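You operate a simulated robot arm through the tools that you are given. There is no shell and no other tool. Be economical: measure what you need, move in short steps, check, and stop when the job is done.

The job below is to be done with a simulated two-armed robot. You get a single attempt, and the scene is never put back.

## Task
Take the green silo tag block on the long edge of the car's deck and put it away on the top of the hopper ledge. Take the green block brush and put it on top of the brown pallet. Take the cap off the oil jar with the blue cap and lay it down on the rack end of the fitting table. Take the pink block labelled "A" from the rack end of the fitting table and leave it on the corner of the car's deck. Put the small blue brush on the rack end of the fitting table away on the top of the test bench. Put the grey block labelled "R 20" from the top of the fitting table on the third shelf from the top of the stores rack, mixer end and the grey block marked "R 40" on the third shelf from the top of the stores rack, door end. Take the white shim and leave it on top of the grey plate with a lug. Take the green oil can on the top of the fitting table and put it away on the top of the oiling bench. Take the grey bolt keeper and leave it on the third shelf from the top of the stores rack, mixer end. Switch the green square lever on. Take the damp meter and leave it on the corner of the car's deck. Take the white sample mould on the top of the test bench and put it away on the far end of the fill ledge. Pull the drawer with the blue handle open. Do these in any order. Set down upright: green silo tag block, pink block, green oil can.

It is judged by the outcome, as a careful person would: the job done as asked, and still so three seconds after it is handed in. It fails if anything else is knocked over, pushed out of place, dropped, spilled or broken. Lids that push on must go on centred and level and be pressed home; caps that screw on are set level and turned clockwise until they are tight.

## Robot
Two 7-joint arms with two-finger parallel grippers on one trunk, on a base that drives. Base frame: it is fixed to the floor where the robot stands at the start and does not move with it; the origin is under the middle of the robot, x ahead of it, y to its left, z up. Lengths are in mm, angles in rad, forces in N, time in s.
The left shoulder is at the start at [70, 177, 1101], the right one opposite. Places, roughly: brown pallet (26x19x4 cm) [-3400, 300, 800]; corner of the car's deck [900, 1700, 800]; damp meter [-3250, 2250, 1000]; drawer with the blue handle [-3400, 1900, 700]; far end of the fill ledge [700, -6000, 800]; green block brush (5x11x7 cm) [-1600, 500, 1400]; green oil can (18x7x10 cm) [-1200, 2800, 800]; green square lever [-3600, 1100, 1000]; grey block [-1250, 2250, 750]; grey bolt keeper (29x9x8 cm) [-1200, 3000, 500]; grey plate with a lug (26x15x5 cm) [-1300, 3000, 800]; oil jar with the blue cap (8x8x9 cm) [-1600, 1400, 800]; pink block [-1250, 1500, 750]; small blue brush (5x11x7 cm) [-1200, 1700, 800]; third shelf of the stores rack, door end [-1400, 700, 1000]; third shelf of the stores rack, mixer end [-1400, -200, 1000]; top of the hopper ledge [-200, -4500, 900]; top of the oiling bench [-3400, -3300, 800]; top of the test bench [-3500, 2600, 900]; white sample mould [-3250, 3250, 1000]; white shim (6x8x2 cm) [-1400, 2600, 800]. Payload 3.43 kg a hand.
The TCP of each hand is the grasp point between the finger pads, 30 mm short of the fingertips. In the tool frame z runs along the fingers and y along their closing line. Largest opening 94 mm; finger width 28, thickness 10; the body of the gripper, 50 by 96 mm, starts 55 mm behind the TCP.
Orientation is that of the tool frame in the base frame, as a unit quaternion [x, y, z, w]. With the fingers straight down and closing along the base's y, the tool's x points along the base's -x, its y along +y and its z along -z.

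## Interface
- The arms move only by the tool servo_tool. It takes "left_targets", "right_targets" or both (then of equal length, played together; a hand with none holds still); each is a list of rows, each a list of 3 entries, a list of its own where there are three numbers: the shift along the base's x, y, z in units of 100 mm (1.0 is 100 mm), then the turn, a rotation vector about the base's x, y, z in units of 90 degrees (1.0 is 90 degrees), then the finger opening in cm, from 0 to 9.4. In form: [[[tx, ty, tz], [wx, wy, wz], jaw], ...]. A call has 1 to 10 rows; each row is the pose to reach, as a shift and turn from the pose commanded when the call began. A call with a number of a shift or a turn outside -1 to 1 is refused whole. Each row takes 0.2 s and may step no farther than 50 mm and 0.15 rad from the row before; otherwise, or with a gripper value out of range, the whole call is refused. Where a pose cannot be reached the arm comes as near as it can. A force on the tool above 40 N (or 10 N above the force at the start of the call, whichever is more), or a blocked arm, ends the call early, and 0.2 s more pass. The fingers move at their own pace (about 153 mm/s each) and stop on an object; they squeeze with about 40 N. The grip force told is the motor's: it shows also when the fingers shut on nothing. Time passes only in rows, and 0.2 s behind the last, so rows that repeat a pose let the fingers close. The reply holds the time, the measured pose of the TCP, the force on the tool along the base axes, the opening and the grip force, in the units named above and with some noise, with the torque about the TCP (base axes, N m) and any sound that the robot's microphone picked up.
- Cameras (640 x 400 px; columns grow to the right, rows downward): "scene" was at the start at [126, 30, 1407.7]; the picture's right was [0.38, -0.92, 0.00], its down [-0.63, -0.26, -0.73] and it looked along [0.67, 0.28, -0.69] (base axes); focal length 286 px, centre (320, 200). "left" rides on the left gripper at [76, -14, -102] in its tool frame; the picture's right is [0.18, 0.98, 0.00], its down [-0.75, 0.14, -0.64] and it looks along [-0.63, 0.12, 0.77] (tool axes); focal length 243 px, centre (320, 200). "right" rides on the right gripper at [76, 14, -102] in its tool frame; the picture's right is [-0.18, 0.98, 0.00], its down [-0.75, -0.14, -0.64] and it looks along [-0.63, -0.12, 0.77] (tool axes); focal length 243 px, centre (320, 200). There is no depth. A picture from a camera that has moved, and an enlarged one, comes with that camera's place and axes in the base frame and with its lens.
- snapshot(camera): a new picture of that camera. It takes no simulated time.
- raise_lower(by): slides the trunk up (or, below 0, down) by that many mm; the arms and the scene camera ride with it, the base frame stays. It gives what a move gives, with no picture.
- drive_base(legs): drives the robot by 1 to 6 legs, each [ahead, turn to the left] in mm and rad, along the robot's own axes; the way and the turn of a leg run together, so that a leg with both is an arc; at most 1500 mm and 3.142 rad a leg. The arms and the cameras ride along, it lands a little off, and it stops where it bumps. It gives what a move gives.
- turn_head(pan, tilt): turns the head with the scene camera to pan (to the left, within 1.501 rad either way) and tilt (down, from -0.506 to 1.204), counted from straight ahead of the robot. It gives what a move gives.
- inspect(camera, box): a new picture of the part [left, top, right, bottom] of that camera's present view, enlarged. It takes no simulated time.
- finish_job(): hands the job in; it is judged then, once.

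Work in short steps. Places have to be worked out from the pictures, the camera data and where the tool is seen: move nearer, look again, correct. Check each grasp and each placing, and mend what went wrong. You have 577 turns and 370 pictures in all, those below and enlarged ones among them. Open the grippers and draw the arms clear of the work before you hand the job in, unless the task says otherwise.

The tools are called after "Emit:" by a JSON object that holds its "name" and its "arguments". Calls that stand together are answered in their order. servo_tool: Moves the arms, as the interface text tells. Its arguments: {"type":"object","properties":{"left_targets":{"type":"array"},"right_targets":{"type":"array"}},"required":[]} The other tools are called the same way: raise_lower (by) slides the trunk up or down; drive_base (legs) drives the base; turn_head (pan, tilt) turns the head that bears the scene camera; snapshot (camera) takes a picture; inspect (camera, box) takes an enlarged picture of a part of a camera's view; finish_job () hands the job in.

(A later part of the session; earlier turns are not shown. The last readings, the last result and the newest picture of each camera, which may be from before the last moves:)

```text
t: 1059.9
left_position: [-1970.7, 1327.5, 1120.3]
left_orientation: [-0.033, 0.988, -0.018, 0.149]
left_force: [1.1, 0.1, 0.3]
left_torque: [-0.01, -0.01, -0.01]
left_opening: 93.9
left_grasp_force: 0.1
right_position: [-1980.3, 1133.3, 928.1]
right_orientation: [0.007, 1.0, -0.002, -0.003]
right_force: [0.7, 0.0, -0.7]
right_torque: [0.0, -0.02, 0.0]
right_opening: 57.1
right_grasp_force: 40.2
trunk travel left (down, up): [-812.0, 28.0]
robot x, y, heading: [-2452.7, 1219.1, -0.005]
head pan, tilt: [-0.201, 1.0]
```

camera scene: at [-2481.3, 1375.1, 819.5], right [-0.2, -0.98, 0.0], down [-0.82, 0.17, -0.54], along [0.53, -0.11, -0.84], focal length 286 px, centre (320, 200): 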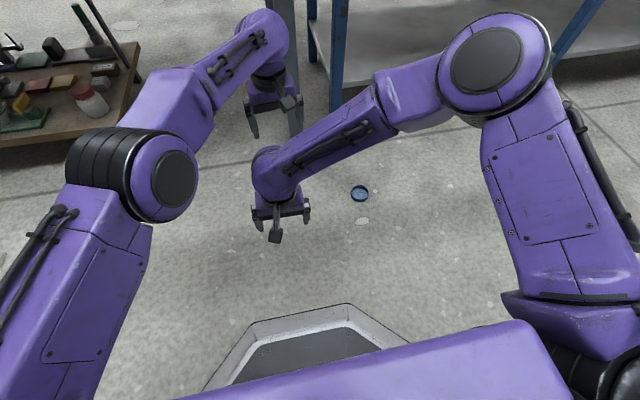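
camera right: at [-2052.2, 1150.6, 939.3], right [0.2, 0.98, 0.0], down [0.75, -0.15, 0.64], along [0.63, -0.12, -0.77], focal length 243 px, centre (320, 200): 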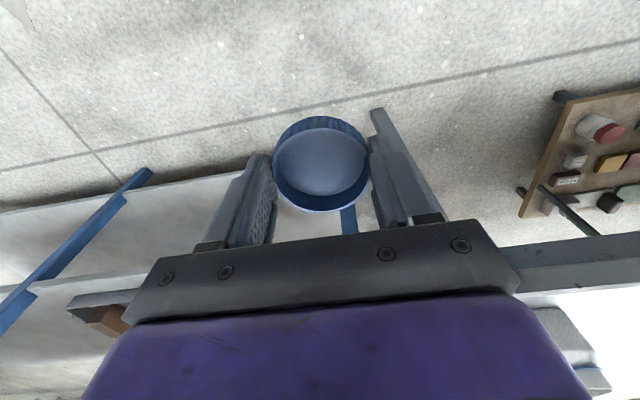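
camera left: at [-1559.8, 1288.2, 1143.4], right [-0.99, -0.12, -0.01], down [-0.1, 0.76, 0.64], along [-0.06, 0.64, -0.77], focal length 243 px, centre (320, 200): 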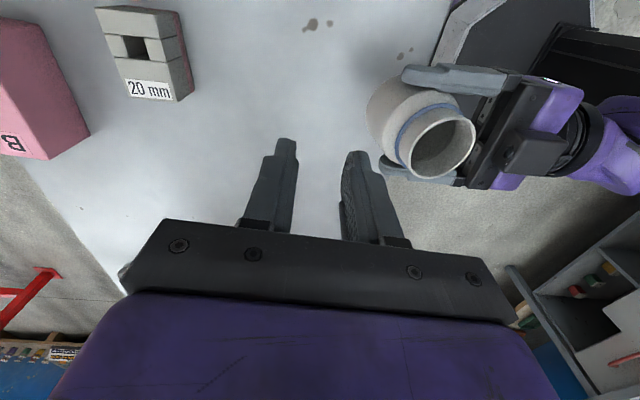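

Freed. I level the left hand, then drive to about [-2110, 1590].

Emit:
{"name": "servo_tool", "arguments": {"left_targets": [[[-0.1, 0.2, 0.1], [0, 0.09, 0], 9.4], [[-0.2, 0.4, 0.2], [0, 0.19, 0], 9.4]]}}

Emit:
{"name": "drive_base", "arguments": {"legs": [[0, 0.83], [500, 0], [0, -0.825]]}}

Emit:
{"name": "turn_head", "arguments": {"pan": -0.05, "tilt": 0.65}}

Emit:
{"name": "snapshot", "arguments": {"camera": "scene"}}

```text
refused: row 2 steps farther than a row can; nothing moved
```

```text
t: 1067.2
left_position: [-1630.0, 1701.8, 1119.3]
left_orientation: [-0.039, 0.988, -0.017, 0.147]
left_force: [-0.4, 0.3, 0.7]
left_torque: [0.0, -0.01, -0.02]
left_opening: 93.9
left_grasp_force: 0.1
right_position: [-1637.8, 1508.9, 928.1]
right_orientation: [0.002, 1.0, -0.002, -0.003]
right_force: [-1.0, 0.2, 0.3]
right_torque: [0.01, -0.02, 0.0]
right_opening: 57.0
right_grasp_force: 39.9
trunk travel left (down, up): [-812.0, 28.0]
robot x, y, heading: [-2111.3, 1591.5, 0.009]
head pan, tilt: [-0.201, 1.0]
```

```text
t: 1068.0
left_position: [-1631.7, 1701.3, 1119.4]
left_orientation: [-0.04, 0.988, -0.017, 0.148]
left_force: [0.2, 0.2, 0.4]
left_torque: [0.02, -0.01, -0.02]
left_opening: 94.0
left_grasp_force: 0.1
right_position: [-1637.7, 1507.6, 928.0]
right_orientation: [0.002, 1.0, -0.002, -0.003]
right_force: [0.0, -0.2, -0.5]
right_torque: [-0.01, 0.02, -0.02]
right_opening: 56.8
right_grasp_force: 39.8
trunk travel left (down, up): [-812.0, 28.0]
robot x, y, heading: [-2108.9, 1593.5, 0.002]
head pan, tilt: [-0.051, 0.649]
```

```text
94 pictures are left
camera scene: at [-1973.0, 1586.0, 1547.1], right [-0.05, -1.0, 0.0], down [-0.6, 0.03, -0.8], along [0.8, -0.04, -0.61], focal length 286 px, centre (320, 200)
```

scene: 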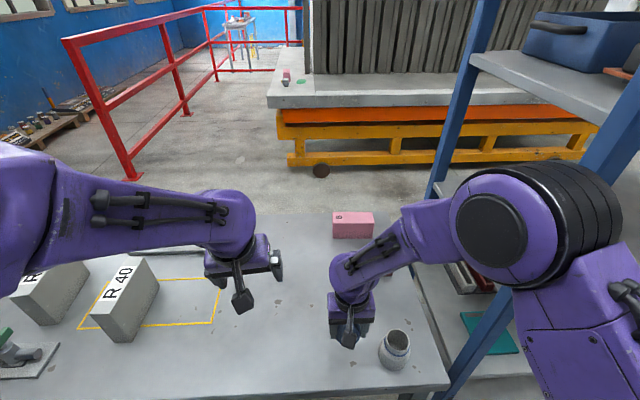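

The spot beneath the right hand (≈[-1638, 1508]) is free. I lower the cap to the table.

Emit:
{"name": "servo_tool", "arguments": {"right_targets": [[[0, 0.05, -0.3], [0, 0, 0], 3], [[0, 0.1, -0.6], [0, 0, 0], 3], [[0, 0.1, -0.75], [0, 0, 0], 3], [[0, 0.1, -0.81], [0, 0, 0], 3], [[0, 0.1, -0.87], [0, 0, 0], 3], [[0, 0.1, -0.93], [0, 0, 0], 3], [[0, 0.1, -0.98], [0, 0, 0], 3]]}}

Emit:
{"name": "snapshot", "arguments": {"camera": "right"}}

```text
t: 1069.6
left_position: [-1629.6, 1701.1, 1119.2]
left_orientation: [-0.039, 0.988, -0.017, 0.146]
left_force: [0.0, 0.5, 0.5]
left_torque: [0.02, 0.02, -0.02]
left_opening: 94.2
left_grasp_force: 0.1
right_position: [-1637.1, 1516.5, 829.9]
right_orientation: [0.002, 1.0, -0.003, -0.004]
right_force: [-0.1, -1.0, -0.8]
right_torque: [-0.01, 0.01, 0.01]
right_opening: 57.2
right_grasp_force: 40.2
trunk travel left (down, up): [-812.0, 28.0]
robot x, y, heading: [-2109.5, 1589.1, 0.004]
head pan, tilt: [-0.051, 0.649]
```

```text
93 pictures are left
camera right: at [-1711.2, 1533.2, 931.8], right [0.19, 0.98, 0.0], down [0.76, -0.14, 0.64], along [0.63, -0.12, -0.77], focal length 243 px, centre (320, 200)
```

right: 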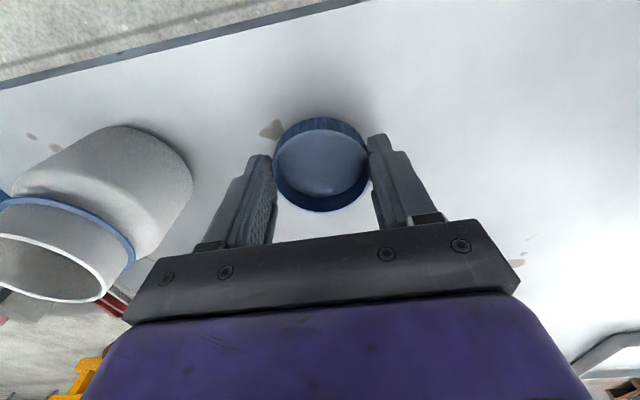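

Not in contact yet; I continue down in small steps.

Emit:
{"name": "servo_tool", "arguments": {"right_targets": [[[0, 0, -0.04], [0, 0, 0], 3], [[0, 0, -0.08], [0, 0, 0], 3], [[0, 0, -0.12], [0, 0, 0], 3], [[0, 0, -0.16], [0, 0, 0], 3], [[0, 0, -0.2], [0, 0, 0], 3], [[0, 0, -0.24], [0, 0, 0], 3], [[0, 0, -0.28], [0, 0, 0], 3]]}}

```text
t: 1070.8
left_position: [-1633.4, 1701.5, 1122.0]
left_orientation: [-0.04, 0.988, -0.016, 0.149]
left_force: [-0.3, -0.4, -0.8]
left_torque: [0.0, 0.0, 0.04]
left_opening: 94.2
left_grasp_force: 0.1
right_position: [-1636.7, 1517.2, 815.8]
right_orientation: [0.003, 1.0, 0.0, 0.002]
right_force: [-10.8, -2.6, 29.6]
right_torque: [-0.03, 0.33, -0.01]
right_opening: 57.5
right_grasp_force: 40.1
trunk travel left (down, up): [-812.0, 28.0]
robot x, y, heading: [-2105.9, 1589.3, 0.004]
head pan, tilt: [-0.051, 0.649]
stopped in row 6 (right hand): the force on the tool passed its limit (the readings are from after the stop); the commanded pose is now the measured one
```

Contact. I release and lift away.

Emit:
{"name": "servo_tool", "arguments": {"right_targets": [[[0, 0, 0.04], [0, 0, 0], 7.5], [[0, 0, 0.04], [0, 0, 0], 8.5], [[0, 0, 0.3], [0, 0, 0], 9.4], [[0, 0, 0.6], [0, 0, 0], 9.4], [[0, 0, 1.0], [0, 0, 0], 9.4]], "left_targets": [[[0, 0, 0], [0, 0.06, 0], 9.4], [[0, 0, 0], [0, 0.12, 0], 9.4], [[0, 0, 0.1], [0, 0.19, 0], 9.4], [[0, 0, 0.1], [0, 0.19, 0], 9.4], [[0, 0, 0.1], [0, 0.19, 0], 9.4]]}}

Emit:
{"name": "servo_tool", "arguments": {"right_targets": [[[-0.1, 0, 0.4], [0, 0, 0], 9.4], [[-0.2, 0, 0.8], [0, 0, 0], 9.4], [[-0.3, 0, 1.0], [0, 0, 0], 9.4]]}}

Emit:
{"name": "snapshot", "arguments": {"camera": "scene"}}

Emit:
{"name": "snapshot", "arguments": {"camera": "left"}}

```text
t: 1072.0
left_position: [-1630.9, 1700.6, 1130.4]
left_orientation: [-0.042, 0.999, -0.011, -0.002]
left_force: [-0.9, 0.6, -0.1]
left_torque: [0.02, 0.01, -0.02]
left_opening: 93.8
left_grasp_force: 0.0
right_position: [-1634.0, 1518.5, 913.6]
right_orientation: [0.003, 1.0, -0.001, 0.001]
right_force: [0.1, 0.0, -0.1]
right_torque: [0.0, 0.01, 0.01]
right_opening: 94.2
right_grasp_force: 0.1
trunk travel left (down, up): [-812.0, 28.0]
robot x, y, heading: [-2108.9, 1589.9, 0.001]
head pan, tilt: [-0.051, 0.649]
```

```text
t: 1072.8
left_position: [-1630.0, 1699.4, 1129.7]
left_orientation: [-0.042, 0.999, -0.011, -0.001]
left_force: [-0.5, 0.3, -1.0]
left_torque: [-0.03, 0.03, -0.03]
left_opening: 93.9
left_grasp_force: 0.1
right_position: [-1662.5, 1518.5, 1013.5]
right_orientation: [0.002, 1.0, -0.001, 0.001]
right_force: [-0.6, 0.7, -0.5]
right_torque: [0.01, 0.02, -0.02]
right_opening: 94.2
right_grasp_force: 0.2
trunk travel left (down, up): [-812.0, 28.0]
robot x, y, heading: [-2110.9, 1591.0, 0.003]
head pan, tilt: [-0.051, 0.649]
```

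```text
92 pictures are left
camera scene: at [-1972.8, 1586.1, 1547.1], right [-0.05, -1.0, 0.0], down [-0.6, 0.03, -0.8], along [0.8, -0.04, -0.6], focal length 286 px, centre (320, 200)
```

scene: 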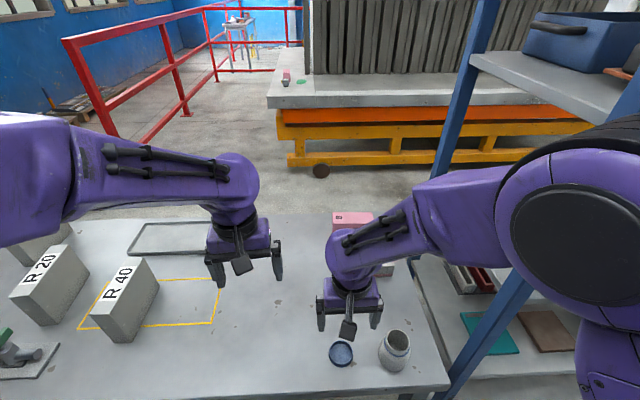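

```text
91 pictures are left
camera left: at [-1702.7, 1682.7, 1232.3], right [-0.27, 0.96, -0.02], down [0.74, 0.22, 0.64], along [0.62, 0.15, -0.77], focal length 243 px, centre (320, 200)
```

left: 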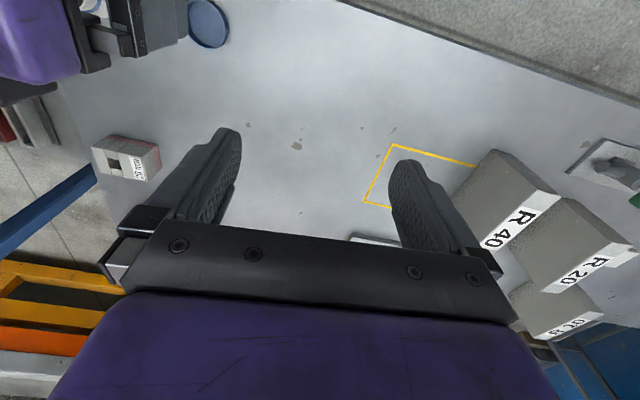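

The cap lies on the table's rack end. Next R 40 and R 20: I drive to about [-2030, 2170] so the right hand faces R 40 and the left hand R 20.

Emit:
{"name": "drive_base", "arguments": {"legs": [[-60, 0], [0, 1.33], [600, 0], [0, -1.33]]}}

Emit:
{"name": "raise_lower", "arguments": {"by": 28}}

Emit:
{"name": "snapshot", "arguments": {"camera": "scene"}}

Emit:
{"name": "snapshot", "arguments": {"camera": "right"}}

Emit:
{"name": "snapshot", "arguments": {"camera": "left"}}

```text
t: 1083.4
left_position: [-1546.2, 2274.7, 1128.2]
left_orientation: [-0.035, 0.999, -0.009, -0.001]
left_force: [0.3, 0.3, 0.9]
left_torque: [-0.04, -0.02, -0.01]
left_opening: 94.0
left_grasp_force: 0.1
right_position: [-1584.5, 2092.5, 1012.1]
right_orientation: [0.01, 1.0, -0.001, 0.001]
right_force: [0.0, 0.7, 1.3]
right_torque: [0.01, 0.02, -0.01]
right_opening: 94.1
right_grasp_force: 0.0
trunk travel left (down, up): [-812.0, 28.0]
robot x, y, heading: [-2030.2, 2172.3, -0.011]
head pan, tilt: [-0.051, 0.649]
```

```text
t: 1084.1
left_position: [-1546.5, 2275.6, 1158.0]
left_orientation: [-0.034, 0.999, -0.01, -0.002]
left_force: [0.2, 0.3, 0.1]
left_torque: [-0.01, -0.02, 0.01]
left_opening: 94.1
left_grasp_force: 0.1
right_position: [-1583.2, 2092.6, 1039.6]
right_orientation: [0.01, 1.0, -0.001, 0.001]
right_force: [-0.4, 0.2, -0.2]
right_torque: [-0.03, 0.02, -0.01]
right_opening: 94.2
right_grasp_force: 0.0
trunk travel left (down, up): [-840.0, 0.0]
robot x, y, heading: [-2025.7, 2171.1, -0.007]
head pan, tilt: [-0.051, 0.649]
```

```text
90 pictures are left
camera scene: at [-1891.8, 2165.6, 1575.2], right [-0.06, -1.0, 0.0], down [-0.6, 0.04, -0.8], along [0.79, -0.05, -0.6], focal length 286 px, centre (320, 200)
```

scene: 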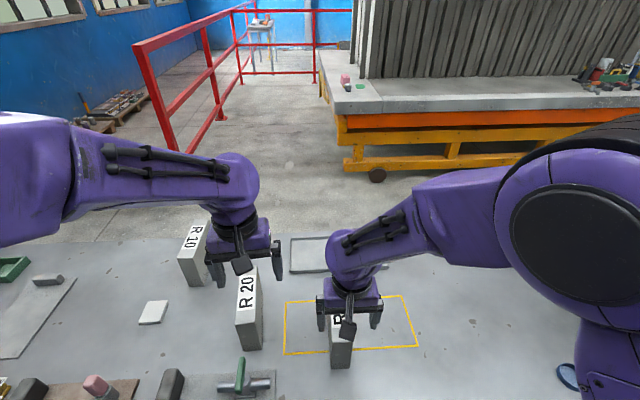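

```text
89 pictures are left
camera right: at [-1658.1, 2109.2, 1142.1], right [0.2, 0.98, 0.0], down [0.75, -0.16, 0.64], along [0.63, -0.13, -0.77], focal length 243 px, centre (320, 200)
```

right: 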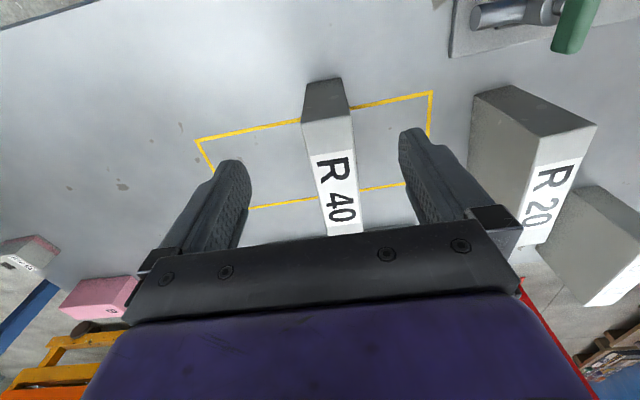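

```text
88 pictures are left
camera left: at [-1620.2, 2258.0, 1260.5], right [-0.25, 0.97, -0.02], down [0.74, 0.21, 0.64], along [0.62, 0.14, -0.77], focal length 243 px, centre (320, 200)
```

left: 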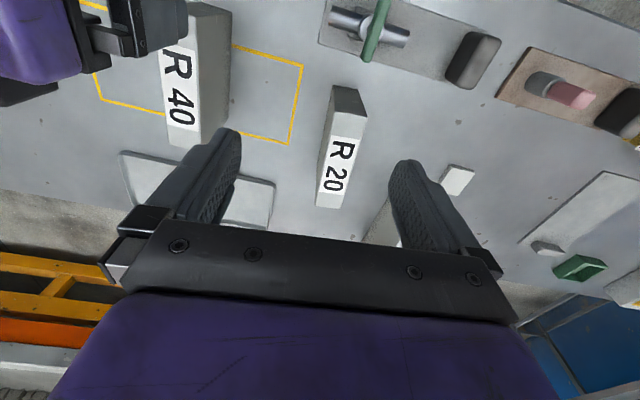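

R 40: centre ≈[-1507, 2095], 41 mm thick, top z≈940. R 20: centre ≈[-1430, 2329], turned 8.5°. I take R 40 with the right hand first.

Emit:
{"name": "servo_tool", "arguments": {"right_targets": [[[0.3, 0.01, -0.1], [0, 0, -0.02], 9.4], [[0.6, 0.02, -0.2], [0, 0, -0.03], 9.4], [[0.76, 0.02, -0.4], [0, 0, -0.03], 9.4], [[0.76, 0.02, -0.75], [0, 0, -0.03], 9.4]]}}

Emit:
{"name": "snapshot", "arguments": {"camera": "right"}}

```text
t: 1085.1
left_position: [-1548.3, 2274.6, 1156.4]
left_orientation: [-0.034, 0.999, -0.011, -0.003]
left_force: [0.7, -0.1, 0.1]
left_torque: [-0.02, 0.03, 0.01]
left_opening: 94.1
left_grasp_force: 0.0
right_position: [-1506.3, 2095.8, 964.4]
right_orientation: [0.034, 0.999, -0.001, 0.001]
right_force: [-0.1, 0.9, -0.2]
right_torque: [-0.02, 0.02, -0.01]
right_opening: 93.9
right_grasp_force: 0.0
trunk travel left (down, up): [-840.0, 0.0]
robot x, y, heading: [-2028.4, 2172.4, -0.016]
head pan, tilt: [-0.051, 0.649]
```

```text
87 pictures are left
camera right: at [-1579.8, 2115.9, 1066.2], right [0.25, 0.97, 0.0], down [0.74, -0.19, 0.64], along [0.62, -0.16, -0.77], focal length 243 px, centre (320, 200)
```

right: 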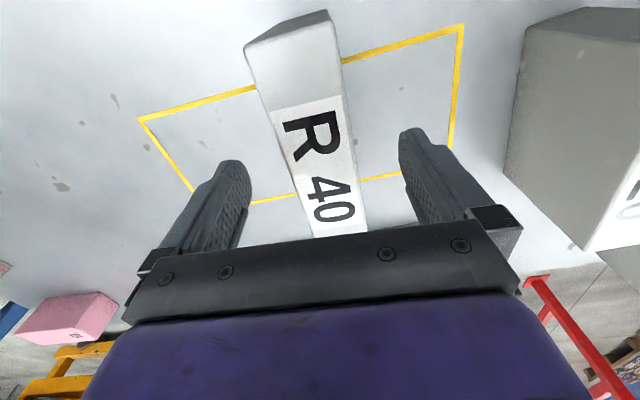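

R 40 is well between the fingers. I descend 70 mm and close.

Emit:
{"name": "servo_tool", "arguments": {"right_targets": [[[0, 0, -0.3], [0, 0, 0.02], 9.4], [[0, 0, -0.6], [0, 0, 0.03], 9.4], [[0, 0, -0.7], [0, 0, 0.03], 9.4], [[0, 0, -0.7], [0, 0, 0.03], 2], [[0, 0, -0.7], [0, 0, 0.03], 2], [[0, 0, -0.7], [0, 0, 0.03], 2]]}}

Emit:
{"name": "servo_tool", "arguments": {"right_targets": [[[0, 0, 0.2], [0, 0, 0], 2], [[0, 0, 0.4], [0, 0, 0], 2], [[0, 0, 0.7], [0, 0, 0], 2], [[0, 0, 1.0], [0, 0, 0], 2]]}}

Emit:
{"name": "snapshot", "arguments": {"camera": "right"}}

```text
t: 1086.5
left_position: [-1546.1, 2274.4, 1157.1]
left_orientation: [-0.034, 0.999, -0.011, -0.001]
left_force: [-1.1, 0.0, 0.2]
left_torque: [0.0, 0.02, -0.01]
left_opening: 94.1
left_grasp_force: 0.1
right_position: [-1505.9, 2094.2, 895.8]
right_orientation: [0.011, 1.0, -0.001, 0.001]
right_force: [-1.2, -2.0, 0.1]
right_torque: [-0.05, -0.5, -0.19]
right_opening: 54.5
right_grasp_force: 40.2
trunk travel left (down, up): [-840.0, 0.0]
robot x, y, heading: [-2028.8, 2170.5, -0.016]
head pan, tilt: [-0.051, 0.649]
```

```text
t: 1087.5
left_position: [-1546.7, 2274.5, 1157.2]
left_orientation: [-0.034, 0.999, -0.011, -0.002]
left_force: [-0.6, -0.3, 0.4]
left_torque: [0.02, -0.07, -0.05]
left_opening: 94.1
left_grasp_force: 0.0
right_position: [-1506.2, 2096.0, 994.5]
right_orientation: [0.01, 1.0, -0.001, 0.0]
right_force: [-0.1, 0.1, -6.8]
right_torque: [0.0, 0.15, -0.03]
right_opening: 54.1
right_grasp_force: 39.7
trunk travel left (down, up): [-840.0, 0.0]
robot x, y, heading: [-2022.7, 2169.3, -0.011]
head pan, tilt: [-0.051, 0.649]
```

```text
86 pictures are left
camera right: at [-1582.7, 2111.8, 1096.4], right [0.2, 0.98, 0.0], down [0.75, -0.15, 0.64], along [0.63, -0.13, -0.77], focal length 243 px, centre (320, 200)
```

right: 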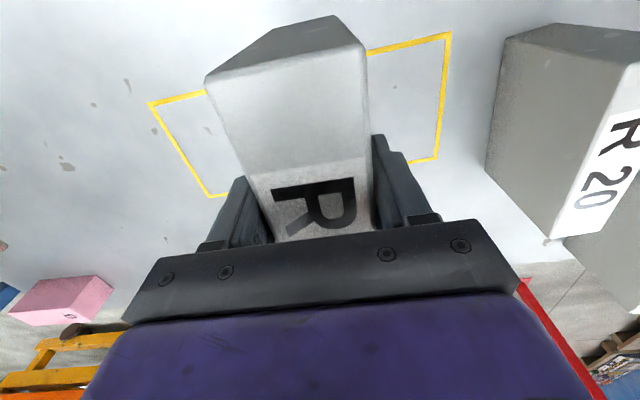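

R 40 is lifted. Now the left hand goes over R 20.

Emit:
{"name": "servo_tool", "arguments": {"left_targets": [[[0.3, 0.15, -0.1], [0, 0, 0.03], 9.4], [[0.6, 0.3, -0.3], [0, 0, 0.05], 9.4], [[0.9, 0.45, -0.6], [0, 0, 0.05], 9.4], [[1.0, 0.52, -1.0], [0, 0, 0.05], 9.4]]}}

Emit:
{"name": "snapshot", "arguments": {"camera": "left"}}

```text
t: 1088.5
left_position: [-1444.6, 2327.2, 1055.7]
left_orientation: [-0.073, 0.997, -0.01, -0.001]
left_force: [0.0, -0.9, 0.2]
left_torque: [0.02, 0.01, 0.0]
left_opening: 93.9
left_grasp_force: 0.1
right_position: [-1504.9, 2095.8, 994.8]
right_orientation: [0.011, 1.0, -0.002, -0.001]
right_force: [-0.3, 0.3, -7.2]
right_torque: [0.04, 0.22, 0.03]
right_opening: 54.3
right_grasp_force: 40.1
trunk travel left (down, up): [-840.0, 0.0]
robot x, y, heading: [-2028.8, 2174.1, -0.005]
head pan, tilt: [-0.051, 0.649]
```

```text
85 pictures are left
camera left: at [-1515.8, 2304.3, 1158.8], right [-0.33, 0.95, -0.02], down [0.73, 0.26, 0.63], along [0.61, 0.19, -0.77], focal length 243 px, centre (320, 200)
```

left: 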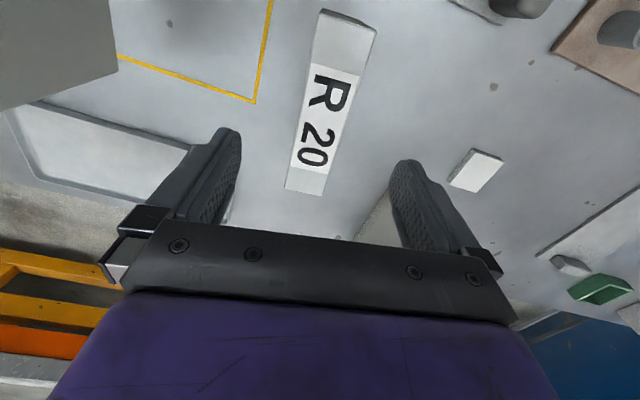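

R 20's centre is ≈[-1432, 2330]. I centre, descend in two steps and close.

Emit:
{"name": "servo_tool", "arguments": {"left_targets": [[[0.06, 0.03, -0.4], [0, 0, -0.04], 9.4], [[0.1, 0.03, -0.8], [0, 0, -0.04], 9.4], [[0.1, 0.03, -1.0], [0, 0, -0.04], 9.4]]}}

Emit:
{"name": "snapshot", "arguments": {"camera": "left"}}

```text
t: 1089.3
left_position: [-1435.5, 2329.4, 958.2]
left_orientation: [-0.041, 0.999, -0.011, -0.001]
left_force: [0.1, 0.3, 0.1]
left_torque: [0.0, 0.01, 0.01]
left_opening: 94.1
left_grasp_force: 0.0
right_position: [-1508.8, 2094.3, 995.1]
right_orientation: [0.011, 1.0, -0.001, 0.0]
right_force: [-0.1, 0.2, -7.4]
right_torque: [0.03, 0.18, 0.0]
right_opening: 54.2
right_grasp_force: 39.7
trunk travel left (down, up): [-840.0, 0.0]
robot x, y, heading: [-2027.3, 2174.3, -0.013]
head pan, tilt: [-0.051, 0.649]
```

```text
84 pictures are left
camera left: at [-1509.4, 2311.8, 1060.5], right [-0.27, 0.96, -0.02], down [0.74, 0.22, 0.64], along [0.62, 0.15, -0.77], focal length 243 px, centre (320, 200)
```

left: 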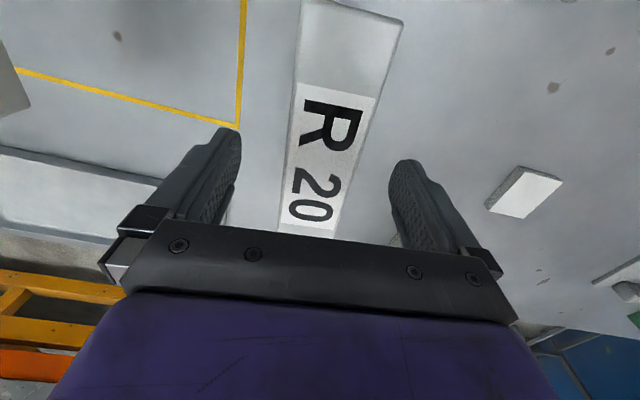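

Emit:
{"name": "servo_tool", "arguments": {"left_targets": [[[0, 0, -0.3], [0, 0, 0], 9.4], [[0, 0, -0.55], [0, 0, 0], 9.4], [[0, 0, -0.63], [0, 0, 0], 9.4], [[0, 0, -0.63], [0, 0, 0], 2], [[0, 0, -0.63], [0, 0, 0], 2], [[0, 0, -0.63], [0, 0, 0], 2]]}}

Emit:
{"name": "servo_tool", "arguments": {"left_targets": [[[-0.05, 0, 0.2], [0, 0, 0], 2], [[-0.1, 0, 0.4], [0, 0, 0], 2], [[-0.2, 0, 0.7], [0, 0, 0], 2], [[-0.4, 0, 1.0], [0, 0, 0], 2]]}}

Emit:
{"name": "servo_tool", "arguments": {"left_targets": [[[-0.2, 0, 0.3], [0, 0, 0], 2], [[-0.4, 0, 0.6], [0, 0, 0], 2], [[-0.6, 0, 0.9], [0, 0, 0], 2]], "right_targets": [[[0, 0, 0.3], [0, 0, 0], 2], [[0, 0, 0.6], [0, 0, 0], 2], [[0, 0, 0.9], [0, 0, 0], 2]]}}

Emit:
{"name": "snapshot", "arguments": {"camera": "scene"}}

```text
t: 1090.7
left_position: [-1436.6, 2331.4, 893.9]
left_orientation: [-0.042, 0.999, -0.011, -0.001]
left_force: [-0.1, 3.7, 1.4]
left_torque: [0.6, -0.15, 0.01]
left_opening: 54.7
left_grasp_force: 40.1
right_position: [-1506.9, 2095.9, 993.9]
right_orientation: [0.01, 1.0, 0.0, 0.0]
right_force: [-0.7, -0.6, -6.2]
right_torque: [0.0, 0.21, -0.04]
right_opening: 54.3
right_grasp_force: 40.1
trunk travel left (down, up): [-840.0, 0.0]
robot x, y, heading: [-2025.8, 2175.5, -0.01]
head pan, tilt: [-0.051, 0.649]
```

```text
t: 1091.7
left_position: [-1477.2, 2328.2, 993.4]
left_orientation: [-0.042, 0.999, -0.011, -0.002]
left_force: [-1.0, -0.3, -7.7]
left_torque: [-0.02, 0.1, 0.0]
left_opening: 54.2
left_grasp_force: 39.8
right_position: [-1506.7, 2095.2, 994.9]
right_orientation: [0.01, 1.0, -0.001, 0.001]
right_force: [0.3, 0.5, -6.5]
right_torque: [0.02, 0.17, 0.03]
right_opening: 54.5
right_grasp_force: 40.1
trunk travel left (down, up): [-840.0, 0.0]
robot x, y, heading: [-2029.6, 2175.7, -0.014]
head pan, tilt: [-0.051, 0.649]
```

```text
t: 1092.5
left_position: [-1539.1, 2330.7, 1083.0]
left_orientation: [-0.041, 0.999, -0.01, -0.003]
left_force: [0.3, 0.4, -8.4]
left_torque: [0.01, 0.08, -0.02]
left_opening: 54.2
left_grasp_force: 39.5
right_position: [-1508.1, 2094.8, 1084.6]
right_orientation: [0.01, 1.0, -0.002, 0.001]
right_force: [0.1, -0.1, -7.5]
right_torque: [0.02, 0.19, -0.02]
right_opening: 54.0
right_grasp_force: 39.8
trunk travel left (down, up): [-840.0, 0.0]
robot x, y, heading: [-2028.2, 2168.2, -0.012]
head pan, tilt: [-0.051, 0.649]
```

```text
83 pictures are left
camera scene: at [-1891.7, 2166.0, 1575.0], right [-0.06, -1.0, 0.0], down [-0.6, 0.04, -0.8], along [0.79, -0.05, -0.6], focal length 286 px, centre (320, 200)
```

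scene: 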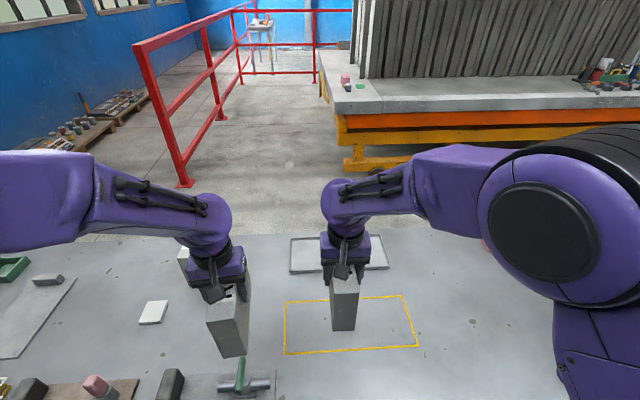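

Both blocks are held. The shelf's headroom is low, so I'll lay them in with the hand pitched horizontal. I drive back and south to face the rack's door end.

Emit:
{"name": "drive_base", "arguments": {"legs": [[-370, 0], [0, -1.56], [1375, 0], [0, 1.57]]}}

Emit:
{"name": "servo_tool", "arguments": {"right_targets": [[[-0.05, 0, 0], [0, -0.09, 0], 2], [[-0.1, 0, 0], [0, -0.18, 0], 2], [[-0.1, 0, 0], [0, -0.27, 0], 2], [[-0.1, 0, 0], [0, -0.36, 0], 2], [[-0.1, 0, 0], [0, -0.45, 0], 2], [[-0.1, 0, 0], [0, -0.54, 0], 2], [[-0.1, 0, 0], [0, -0.63, 0], 2], [[-0.1, 0, 0], [0, -0.72, 0], 2], [[-0.1, 0, 0], [0, -0.81, 0], 2], [[-0.1, 0, 0], [0, -0.9, 0], 2]]}}

Emit:
{"name": "servo_tool", "arguments": {"right_targets": [[[0, 0, 0.1], [0, -0.05, 0], 2], [[0, 0, 0.2], [0, -0.1, 0], 2], [[0, 0, 0.2], [0, -0.1, 0], 2]]}}

Emit:
{"name": "turn_head", "arguments": {"pan": -0.1, "tilt": 0.45}}

Emit:
{"name": "snapshot", "arguments": {"camera": "scene"}}

Emit:
{"name": "snapshot", "arguments": {"camera": "right"}}

```text
t: 1109.0
left_position: [-1927.9, 948.2, 1083.1]
left_orientation: [-0.028, 1.0, -0.011, -0.002]
left_force: [0.2, -0.3, -7.1]
left_torque: [0.0, 0.1, 0.01]
left_opening: 54.3
left_grasp_force: 39.9
right_position: [-1904.3, 712.1, 1084.8]
right_orientation: [0.024, 1.0, 0.0, 0.0]
right_force: [-0.1, 0.2, -7.5]
right_torque: [0.05, 0.2, -0.01]
right_opening: 54.1
right_grasp_force: 40.4
trunk travel left (down, up): [-840.0, 0.0]
robot x, y, heading: [-2425.3, 805.2, -0.039]
head pan, tilt: [-0.051, 0.649]
```

```text
t: 1111.2
left_position: [-1928.2, 947.8, 1083.6]
left_orientation: [-0.028, 1.0, -0.009, -0.002]
left_force: [0.9, -0.6, -7.7]
left_torque: [0.03, 0.15, -0.01]
left_opening: 54.4
left_grasp_force: 39.7
right_position: [-1913.2, 711.5, 1083.4]
right_orientation: [0.02, 0.761, 0.017, 0.648]
right_force: [-0.4, 0.4, -7.3]
right_torque: [0.02, 0.37, 0.01]
right_opening: 54.2
right_grasp_force: 40.0
right hand out of reach, approached as far as the arm can: row 5, 6
trunk travel left (down, up): [-840.0, 0.0]
robot x, y, heading: [-2424.2, 804.7, -0.041]
head pan, tilt: [-0.051, 0.649]
```

```text
t: 1112.0
left_position: [-1927.7, 949.5, 1082.1]
left_orientation: [-0.027, 1.0, -0.01, -0.001]
left_force: [-0.2, 0.0, -7.7]
left_torque: [0.02, 0.16, 0.04]
left_opening: 54.4
left_grasp_force: 39.8
right_position: [-1913.9, 713.4, 1105.6]
right_orientation: [0.017, 0.707, 0.016, 0.707]
right_force: [-0.1, -0.1, -7.4]
right_torque: [0.01, 0.35, 0.03]
right_opening: 54.5
right_grasp_force: 40.4
trunk travel left (down, up): [-840.0, 0.0]
robot x, y, heading: [-2422.4, 809.7, -0.041]
head pan, tilt: [-0.051, 0.649]
```

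```text
t: 1112.7
left_position: [-1928.6, 948.2, 1083.0]
left_orientation: [-0.028, 1.0, -0.01, -0.003]
left_force: [1.1, 1.1, -8.1]
left_torque: [-0.04, 0.1, -0.01]
left_opening: 54.4
left_grasp_force: 39.8
right_position: [-1913.2, 712.2, 1104.0]
right_orientation: [0.018, 0.707, 0.018, 0.706]
right_force: [0.2, 1.3, -7.0]
right_torque: [0.0, 0.35, -0.04]
right_opening: 54.2
right_grasp_force: 40.0
trunk travel left (down, up): [-840.0, 0.0]
robot x, y, heading: [-2425.2, 801.6, -0.043]
head pan, tilt: [-0.099, 0.45]
```

```text
82 pictures are left
camera scene: at [-2281.2, 789.6, 1592.6], right [-0.14, -0.99, 0.0], down [-0.43, 0.06, -0.9], along [0.89, -0.12, -0.44], focal length 286 px, centre (320, 200)
```

scene: 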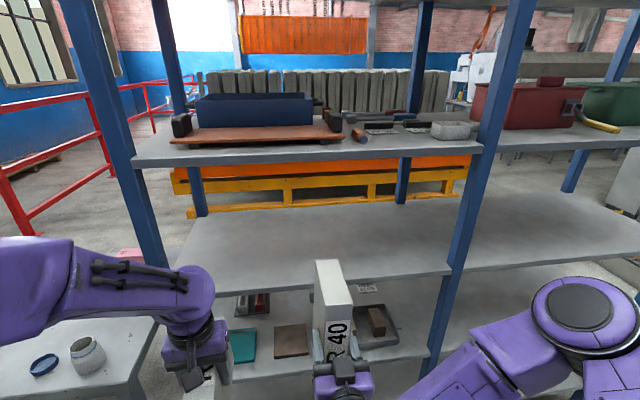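

```text
81 pictures are left
camera right: at [-2015.5, 731.7, 1028.4], right [0.0, 0.97, 0.23], down [-0.64, -0.18, 0.75], along [0.77, -0.15, 0.62], focal length 243 px, centre (320, 200)
```

right: 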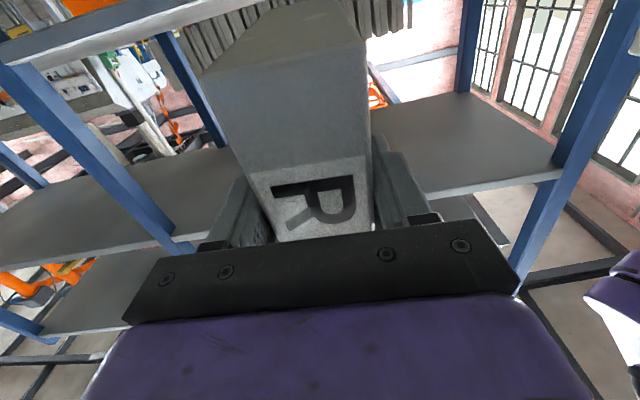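

R 40 is now held level pointing forward. The third shelf is at z≈1045 (front edge x≈-1690). I raise the right hand, draw the left hand back, and drive 150 mm closer.

Emit:
{"name": "servo_tool", "arguments": {"right_targets": [[[0, 0, 0.3], [0, 0, 0], 2], [[0, 0, 0.6], [0, 0, 0], 2], [[0, 0, 0.9], [0, 0, 0], 2]], "left_targets": [[[-0.35, 0, 0], [0, 0, 0], 2], [[-0.7, 0, 0], [0, 0, 0], 2], [[-1.0, 0, 0], [0, 0, 0], 2]]}}

Emit:
{"name": "drive_base", "arguments": {"legs": [[0, 0.04], [150, 0]]}}

Emit:
{"name": "servo_tool", "arguments": {"right_targets": [[[0.35, 0, 0], [0, 0, 0], 2], [[0.7, 0, 0], [0, 0, 0], 2], [[1.0, 0, 0], [0, 0, 0], 2]]}}

Emit:
{"name": "snapshot", "arguments": {"camera": "scene"}}

```text
t: 1113.5
left_position: [-2029.1, 948.1, 1083.3]
left_orientation: [-0.027, 1.0, -0.011, -0.002]
left_force: [0.4, -0.3, -7.9]
left_torque: [-0.02, 0.09, 0.0]
left_opening: 54.4
left_grasp_force: 40.2
right_position: [-1915.7, 713.2, 1194.4]
right_orientation: [0.018, 0.707, 0.016, 0.706]
right_force: [0.0, -0.1, -7.7]
right_torque: [0.05, 0.35, 0.02]
right_opening: 54.3
right_grasp_force: 40.2
trunk travel left (down, up): [-840.0, 0.0]
robot x, y, heading: [-2425.0, 802.8, -0.039]
head pan, tilt: [-0.099, 0.45]
```

```text
t: 1115.3
left_position: [-1886.5, 964.6, 1085.0]
left_orientation: [-0.049, 0.999, -0.011, -0.002]
left_force: [-0.6, 0.1, -6.9]
left_torque: [0.0, 0.09, 0.0]
left_opening: 54.1
left_grasp_force: 39.3
right_position: [-1761.3, 734.9, 1195.6]
right_orientation: [0.003, 0.707, 0.03, 0.707]
right_force: [-0.7, 0.5, -7.5]
right_torque: [0.0, 0.34, 0.0]
right_opening: 54.4
right_grasp_force: 40.0
trunk travel left (down, up): [-840.0, 0.0]
robot x, y, heading: [-2272.2, 805.2, -0.0]
head pan, tilt: [-0.099, 0.45]
```

```text
t: 1116.1
left_position: [-1881.6, 965.1, 1082.3]
left_orientation: [-0.049, 0.999, -0.01, -0.002]
left_force: [0.6, -0.4, -7.4]
left_torque: [-0.03, 0.13, 0.01]
left_opening: 54.3
left_grasp_force: 40.1
right_position: [-1657.5, 734.2, 1193.6]
right_orientation: [0.003, 0.709, 0.031, 0.705]
right_force: [0.1, -0.9, -7.7]
right_torque: [-0.01, 0.36, 0.01]
right_opening: 54.2
right_grasp_force: 40.3
trunk travel left (down, up): [-840.0, 0.0]
robot x, y, heading: [-2275.6, 804.8, 0.005]
head pan, tilt: [-0.099, 0.45]
```

```text
80 pictures are left
camera scene: at [-2127.7, 795.3, 1592.5], right [-0.1, -1.0, 0.0], down [-0.44, 0.04, -0.9], along [0.89, -0.09, -0.44], focal length 286 px, centre (320, 200)
```

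scene: 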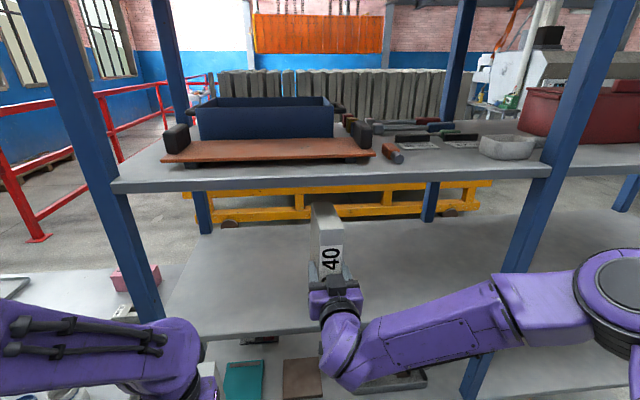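

The block is over the shelf (front edge x≈-1695, z≈1060). I move in 33 mm more and lower to contact.

Emit:
{"name": "servo_tool", "arguments": {"right_targets": [[[0.2, 0, -0.1], [0, 0, 0], 2], [[0.33, 0, -0.3], [0, 0, 0], 2], [[0.33, 0, -0.42], [0, 0, 0], 2], [[0.33, 0, -0.5], [0, 0, 0], 2], [[0.33, 0, -0.56], [0, 0, 0], 2], [[0.33, 0, -0.62], [0, 0, 0], 2], [[0.33, 0, -0.68], [0, 0, 0], 2], [[0.33, 0, -0.74], [0, 0, 0], 2], [[0.33, 0, -0.8], [0, 0, 0], 2]]}}

Emit:
{"name": "inspect", "arguments": {"camera": "scene", "box": [220, 180, 440, 360]}}

```text
t: 1118.1
left_position: [-1882.7, 964.3, 1083.5]
left_orientation: [-0.049, 0.999, -0.011, -0.003]
left_force: [1.0, 0.9, -7.7]
left_torque: [-0.01, 0.12, -0.02]
left_opening: 54.3
left_grasp_force: 39.9
right_position: [-1625.7, 734.5, 1114.3]
right_orientation: [0.004, 0.708, 0.032, 0.706]
right_force: [0.0, -0.3, -7.0]
right_torque: [0.0, 0.37, -0.04]
right_opening: 53.9
right_grasp_force: 39.4
trunk travel left (down, up): [-840.0, 0.0]
robot x, y, heading: [-2272.7, 805.4, 0.001]
head pan, tilt: [-0.099, 0.45]
```

```text
2.22 times, centred on (330, 270) of scene
camera zoom: at [-2129.5, 795.3, 1592.7], right [-0.1, -1.0, 0.0], down [-0.43, 0.04, -0.9], along [0.9, -0.09, -0.44], focal length 636 px, centre (298, 44)
```

zoom: 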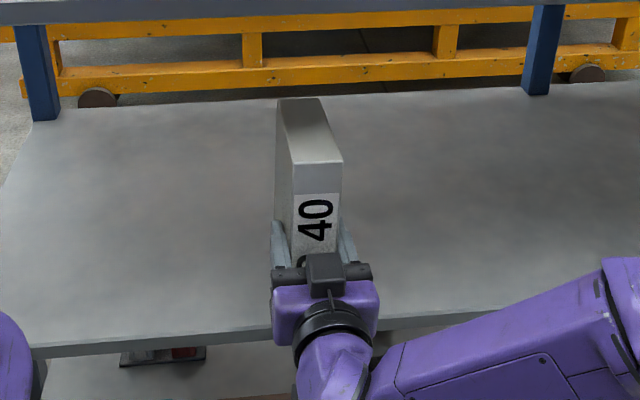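

Not touching yet; I continue down gently.

Emit:
{"name": "servo_tool", "arguments": {"right_targets": [[[-0.04, 0, -0.06], [0, 0, 0], 2], [[-0.06, 0, -0.12], [0, 0, 0], 2], [[-0.06, 0, -0.18], [0, 0, 0], 2], [[-0.06, 0, -0.24], [0, 0, 0], 2], [[-0.06, 0, -0.3], [0, 0, 0], 2], [[-0.06, 0, -0.36], [0, 0, 0], 2], [[-0.06, 0, -0.42], [0, 0, 0], 2], [[-0.06, 0, -0.48], [0, 0, 0], 2]]}}

Emit:
{"name": "snapshot", "arguments": {"camera": "right"}}

```text
t: 1119.9
left_position: [-1888.6, 964.1, 1084.8]
left_orientation: [-0.048, 0.999, -0.01, -0.001]
left_force: [0.3, -0.7, -7.0]
left_torque: [0.03, 0.12, -0.01]
left_opening: 54.1
left_grasp_force: 40.2
right_position: [-1636.0, 735.8, 1069.5]
right_orientation: [0.002, 0.705, 0.032, 0.709]
right_force: [-6.3, -1.0, 8.9]
right_torque: [-0.39, -1.11, -0.19]
right_opening: 54.5
right_grasp_force: 39.8
trunk travel left (down, up): [-840.0, 0.0]
robot x, y, heading: [-2276.0, 805.5, 0.0]
head pan, tilt: [-0.099, 0.45]
```

```text
78 pictures are left
camera right: at [-1737.8, 749.0, 993.2], right [-0.04, 0.97, 0.23], down [-0.64, -0.2, 0.74], along [0.77, -0.12, 0.63], focal length 243 px, centre (320, 200)
```

right: 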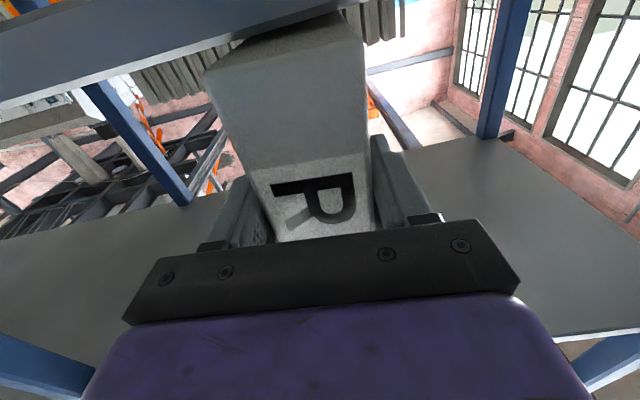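

Contact: the shelf is at z≈998, so its front edge is nearer x≈-1635 and the block overhangs. I raise 12 mm, move 60 mm further in and lower again.

Emit:
{"name": "servo_tool", "arguments": {"right_targets": [[[0, 0, 0.15], [0, 0, 0], 2], [[0.3, 0, 0.18], [0, 0, 0], 2], [[0.6, 0, 0.18], [0, 0, 0], 2], [[0.6, 0, 0.1], [0, 0, 0], 2], [[0.6, 0, 0.05], [0, 0, 0], 2], [[0.6, 0, 0.0], [0, 0, 0], 2]]}}

Emit:
{"name": "inspect", "arguments": {"camera": "scene", "box": [220, 180, 440, 360]}}

```text
t: 1121.3
left_position: [-1884.6, 963.6, 1082.2]
left_orientation: [-0.049, 0.999, -0.011, -0.002]
left_force: [-0.5, -0.4, -7.3]
left_torque: [-0.01, 0.1, -0.01]
left_opening: 54.2
left_grasp_force: 39.9
right_position: [-1573.7, 734.4, 1069.9]
right_orientation: [0.001, 0.705, 0.03, 0.708]
right_force: [1.1, -0.1, 1.9]
right_torque: [-0.2, -0.78, -0.09]
right_opening: 54.7
right_grasp_force: 40.0
trunk travel left (down, up): [-840.0, 0.0]
robot x, y, heading: [-2271.0, 803.1, 0.0]
head pan, tilt: [-0.099, 0.45]
```

```text
2.22 times, centred on (330, 270) of scene
camera zoom: at [-2131.9, 795.6, 1593.1], right [-0.1, -1.0, 0.0], down [-0.43, 0.04, -0.9], along [0.9, -0.09, -0.44], focal length 636 px, centre (298, 44)
```

zoom: 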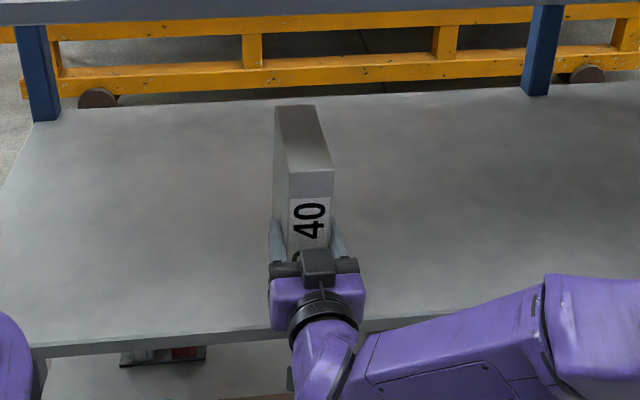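

The block rests on the shelf. I open and draw straight back.

Emit:
{"name": "servo_tool", "arguments": {"right_targets": [[[0, 0, 0], [0, 0, 0], 6], [[0, 0, 0], [0, 0, 0], 7.5], [[0, 0, 0], [0, 0, 0], 8.5], [[-0.3, 0, 0], [0, 0, 0], 8.5], [[-0.7, 0, 0], [0, 0, 0], 8.5], [[-1.0, 0, 0], [0, 0, 0], 8.5]]}}

Emit:
{"name": "drive_base", "arguments": {"legs": [[-170, 0]]}}

Emit:
{"name": "snapshot", "arguments": {"camera": "scene"}}

```text
t: 1122.7
left_position: [-1884.9, 964.4, 1083.7]
left_orientation: [-0.049, 0.999, -0.011, -0.002]
left_force: [-0.1, -0.6, -7.5]
left_torque: [0.0, 0.12, 0.01]
left_opening: 54.3
left_grasp_force: 40.6
right_position: [-1673.8, 735.2, 1067.9]
right_orientation: [0.003, 0.707, 0.03, 0.707]
right_force: [-0.5, 0.9, -0.3]
right_torque: [0.01, -0.02, 0.0]
right_opening: 84.8
right_grasp_force: 0.0
trunk travel left (down, up): [-840.0, 0.0]
robot x, y, heading: [-2277.7, 805.1, 0.002]
head pan, tilt: [-0.099, 0.45]
```

```text
t: 1124.1
left_position: [-2050.7, 963.5, 1082.0]
left_orientation: [-0.047, 0.999, -0.01, -0.003]
left_force: [0.5, 1.1, -6.9]
left_torque: [-0.03, 0.14, 0.02]
left_opening: 54.4
left_grasp_force: 39.7
right_position: [-1839.4, 735.6, 1064.7]
right_orientation: [0.005, 0.708, 0.031, 0.705]
right_force: [-0.4, 0.5, -0.8]
right_torque: [-0.01, -0.02, -0.01]
right_opening: 84.8
right_grasp_force: 0.1
trunk travel left (down, up): [-840.0, 0.0]
robot x, y, heading: [-2442.9, 805.2, -0.003]
head pan, tilt: [-0.099, 0.45]
```

```text
76 pictures are left
camera scene: at [-2296.3, 795.3, 1592.4], right [-0.1, -1.0, 0.0], down [-0.44, 0.04, -0.9], along [0.89, -0.09, -0.44], focal length 286 px, centre (320, 200)
```

scene: 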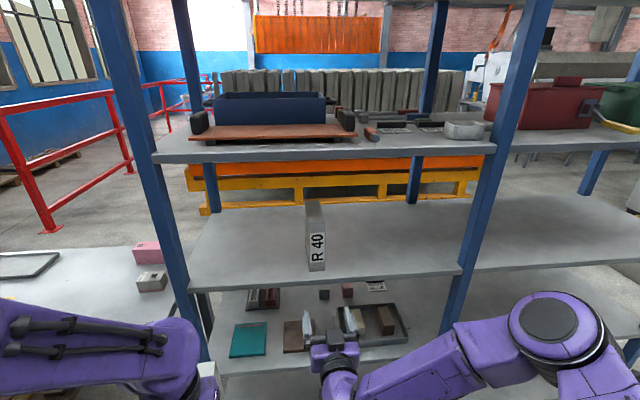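

R 40 stands on the third shelf, door end. I level the right hand and pitch the left one (R 20) forward in the same moves, then drive to the mixer end.

Emit:
{"name": "servo_tool", "arguments": {"right_targets": [[[-0.1, 0, 0], [0, 0.09, 0], 9.4], [[-0.1, 0, 0], [0, 0.18, 0], 9.4], [[-0.1, 0, 0], [0, 0.27, 0], 9.4], [[-0.1, 0, 0], [0, 0.36, 0], 9.4], [[-0.1, 0, 0], [0, 0.45, 0], 9.4], [[-0.1, 0, 0], [0, 0.54, 0], 9.4], [[-0.1, 0, 0], [0, 0.63, 0], 9.4], [[-0.1, 0, 0], [0, 0.72, 0], 9.4], [[-0.1, 0, 0], [0, 0.81, 0], 9.4], [[-0.1, 0, 0], [0, 0.9, 0], 9.4]], "left_targets": [[[0.05, 0, 0.02], [0, -0.09, 0], 2], [[0.1, 0, 0.04], [0, -0.18, 0], 2], [[0.2, 0, 0.06], [0, -0.27, 0], 2], [[0.3, 0, 0.08], [0, -0.36, 0], 2], [[0.4, 0, 0.1], [0, -0.45, 0], 2], [[0.5, 0, 0.12], [0, -0.54, 0], 2], [[0.6, 0, 0.14], [0, -0.63, 0], 2], [[0.7, 0, 0.16], [0, -0.72, 0], 2], [[0.8, 0, 0.18], [0, -0.81, 0], 2], [[0.8, 0, 0.2], [0, -0.9, 0], 2]]}}

Emit:
{"name": "servo_tool", "arguments": {"right_targets": [[[0, 0, 0.1], [0, 0.05, 0], 9.4], [[0, 0, 0.2], [0, 0.1, 0], 9.4]], "left_targets": [[[0, 0, 0.1], [0, -0.05, 0], 2], [[0, 0, 0.2], [0, -0.1, 0], 2]]}}

Emit:
{"name": "drive_base", "arguments": {"legs": [[0, -1.56], [1180, 0], [0, 1.56]]}}

Emit:
{"name": "turn_head", "arguments": {"pan": 0.1, "tilt": 0.45}}

Emit:
{"name": "snapshot", "arguments": {"camera": "scene"}}

```text
t: 1126.3
left_position: [-1971.7, 964.5, 1102.4]
left_orientation: [-0.03, 0.761, -0.039, 0.647]
left_force: [-0.9, 0.8, -7.3]
left_torque: [-0.01, 0.36, -0.01]
left_opening: 54.2
left_grasp_force: 39.8
left hand out of reach, approached as far as the arm can: row 4, 6, 7, 8
right_position: [-1851.2, 734.2, 1066.7]
right_orientation: [0.021, 0.997, 0.021, 0.077]
right_force: [0.9, 0.1, -0.2]
right_torque: [0.0, 0.0, -0.03]
right_opening: 94.2
right_grasp_force: 0.2
trunk travel left (down, up): [-840.0, 0.0]
robot x, y, heading: [-2442.8, 805.7, 0.0]
head pan, tilt: [-0.099, 0.45]
```

```text
t: 1126.9
left_position: [-1971.7, 965.4, 1123.1]
left_orientation: [-0.027, 0.708, -0.042, 0.705]
left_force: [0.2, -0.3, -7.9]
left_torque: [-0.02, 0.33, 0.0]
left_opening: 54.2
left_grasp_force: 39.8
right_position: [-1852.4, 734.4, 1086.9]
right_orientation: [0.023, 1.0, 0.019, -0.002]
right_force: [0.1, -0.6, -0.4]
right_torque: [0.01, 0.02, -0.02]
right_opening: 93.8
right_grasp_force: 0.0
trunk travel left (down, up): [-840.0, 0.0]
robot x, y, heading: [-2443.0, 804.4, 0.0]
head pan, tilt: [-0.099, 0.45]
```

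```text
t: 1140.5
left_position: [-1955.7, -212.7, 1123.8]
left_orientation: [-0.03, 0.708, -0.037, 0.705]
left_force: [-0.3, 0.6, -6.7]
left_torque: [-0.01, 0.38, -0.02]
left_opening: 54.4
left_grasp_force: 39.8
right_position: [-1832.0, -440.9, 1087.8]
right_orientation: [0.019, 1.0, 0.019, -0.001]
right_force: [-0.3, 0.1, 0.0]
right_torque: [0.03, 0.0, 0.03]
right_opening: 93.9
right_grasp_force: 0.0
trunk travel left (down, up): [-840.0, 0.0]
robot x, y, heading: [-2419.7, -377.2, 0.012]
head pan, tilt: [-0.099, 0.45]
```

```text
t: 1141.2
left_position: [-1955.6, -211.7, 1121.1]
left_orientation: [-0.031, 0.708, -0.038, 0.705]
left_force: [0.2, 0.2, -7.2]
left_torque: [0.0, 0.34, -0.01]
left_opening: 54.4
left_grasp_force: 40.4
right_position: [-1833.0, -441.2, 1086.7]
right_orientation: [0.019, 1.0, 0.019, 0.001]
right_force: [-0.4, 0.3, -0.9]
right_torque: [-0.03, 0.03, -0.01]
right_opening: 94.2
right_grasp_force: 0.1
trunk travel left (down, up): [-840.0, 0.0]
robot x, y, heading: [-2419.1, -377.5, 0.012]
head pan, tilt: [0.099, 0.45]
```

```text
75 pictures are left
camera scene: at [-2280.8, -366.5, 1592.8], right [0.11, -0.99, 0.0], down [-0.43, -0.05, -0.9], along [0.89, 0.1, -0.44], focal length 286 px, centre (320, 200)
```

scene: 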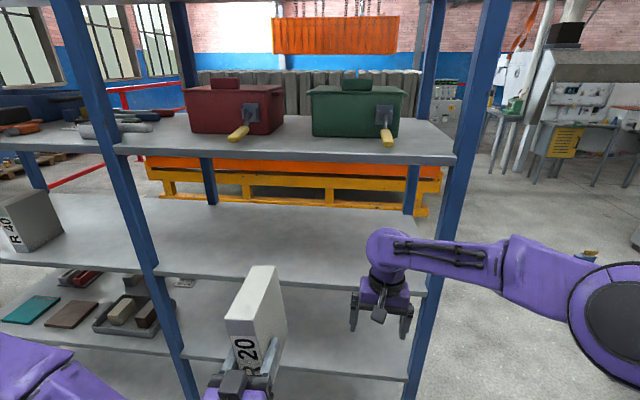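

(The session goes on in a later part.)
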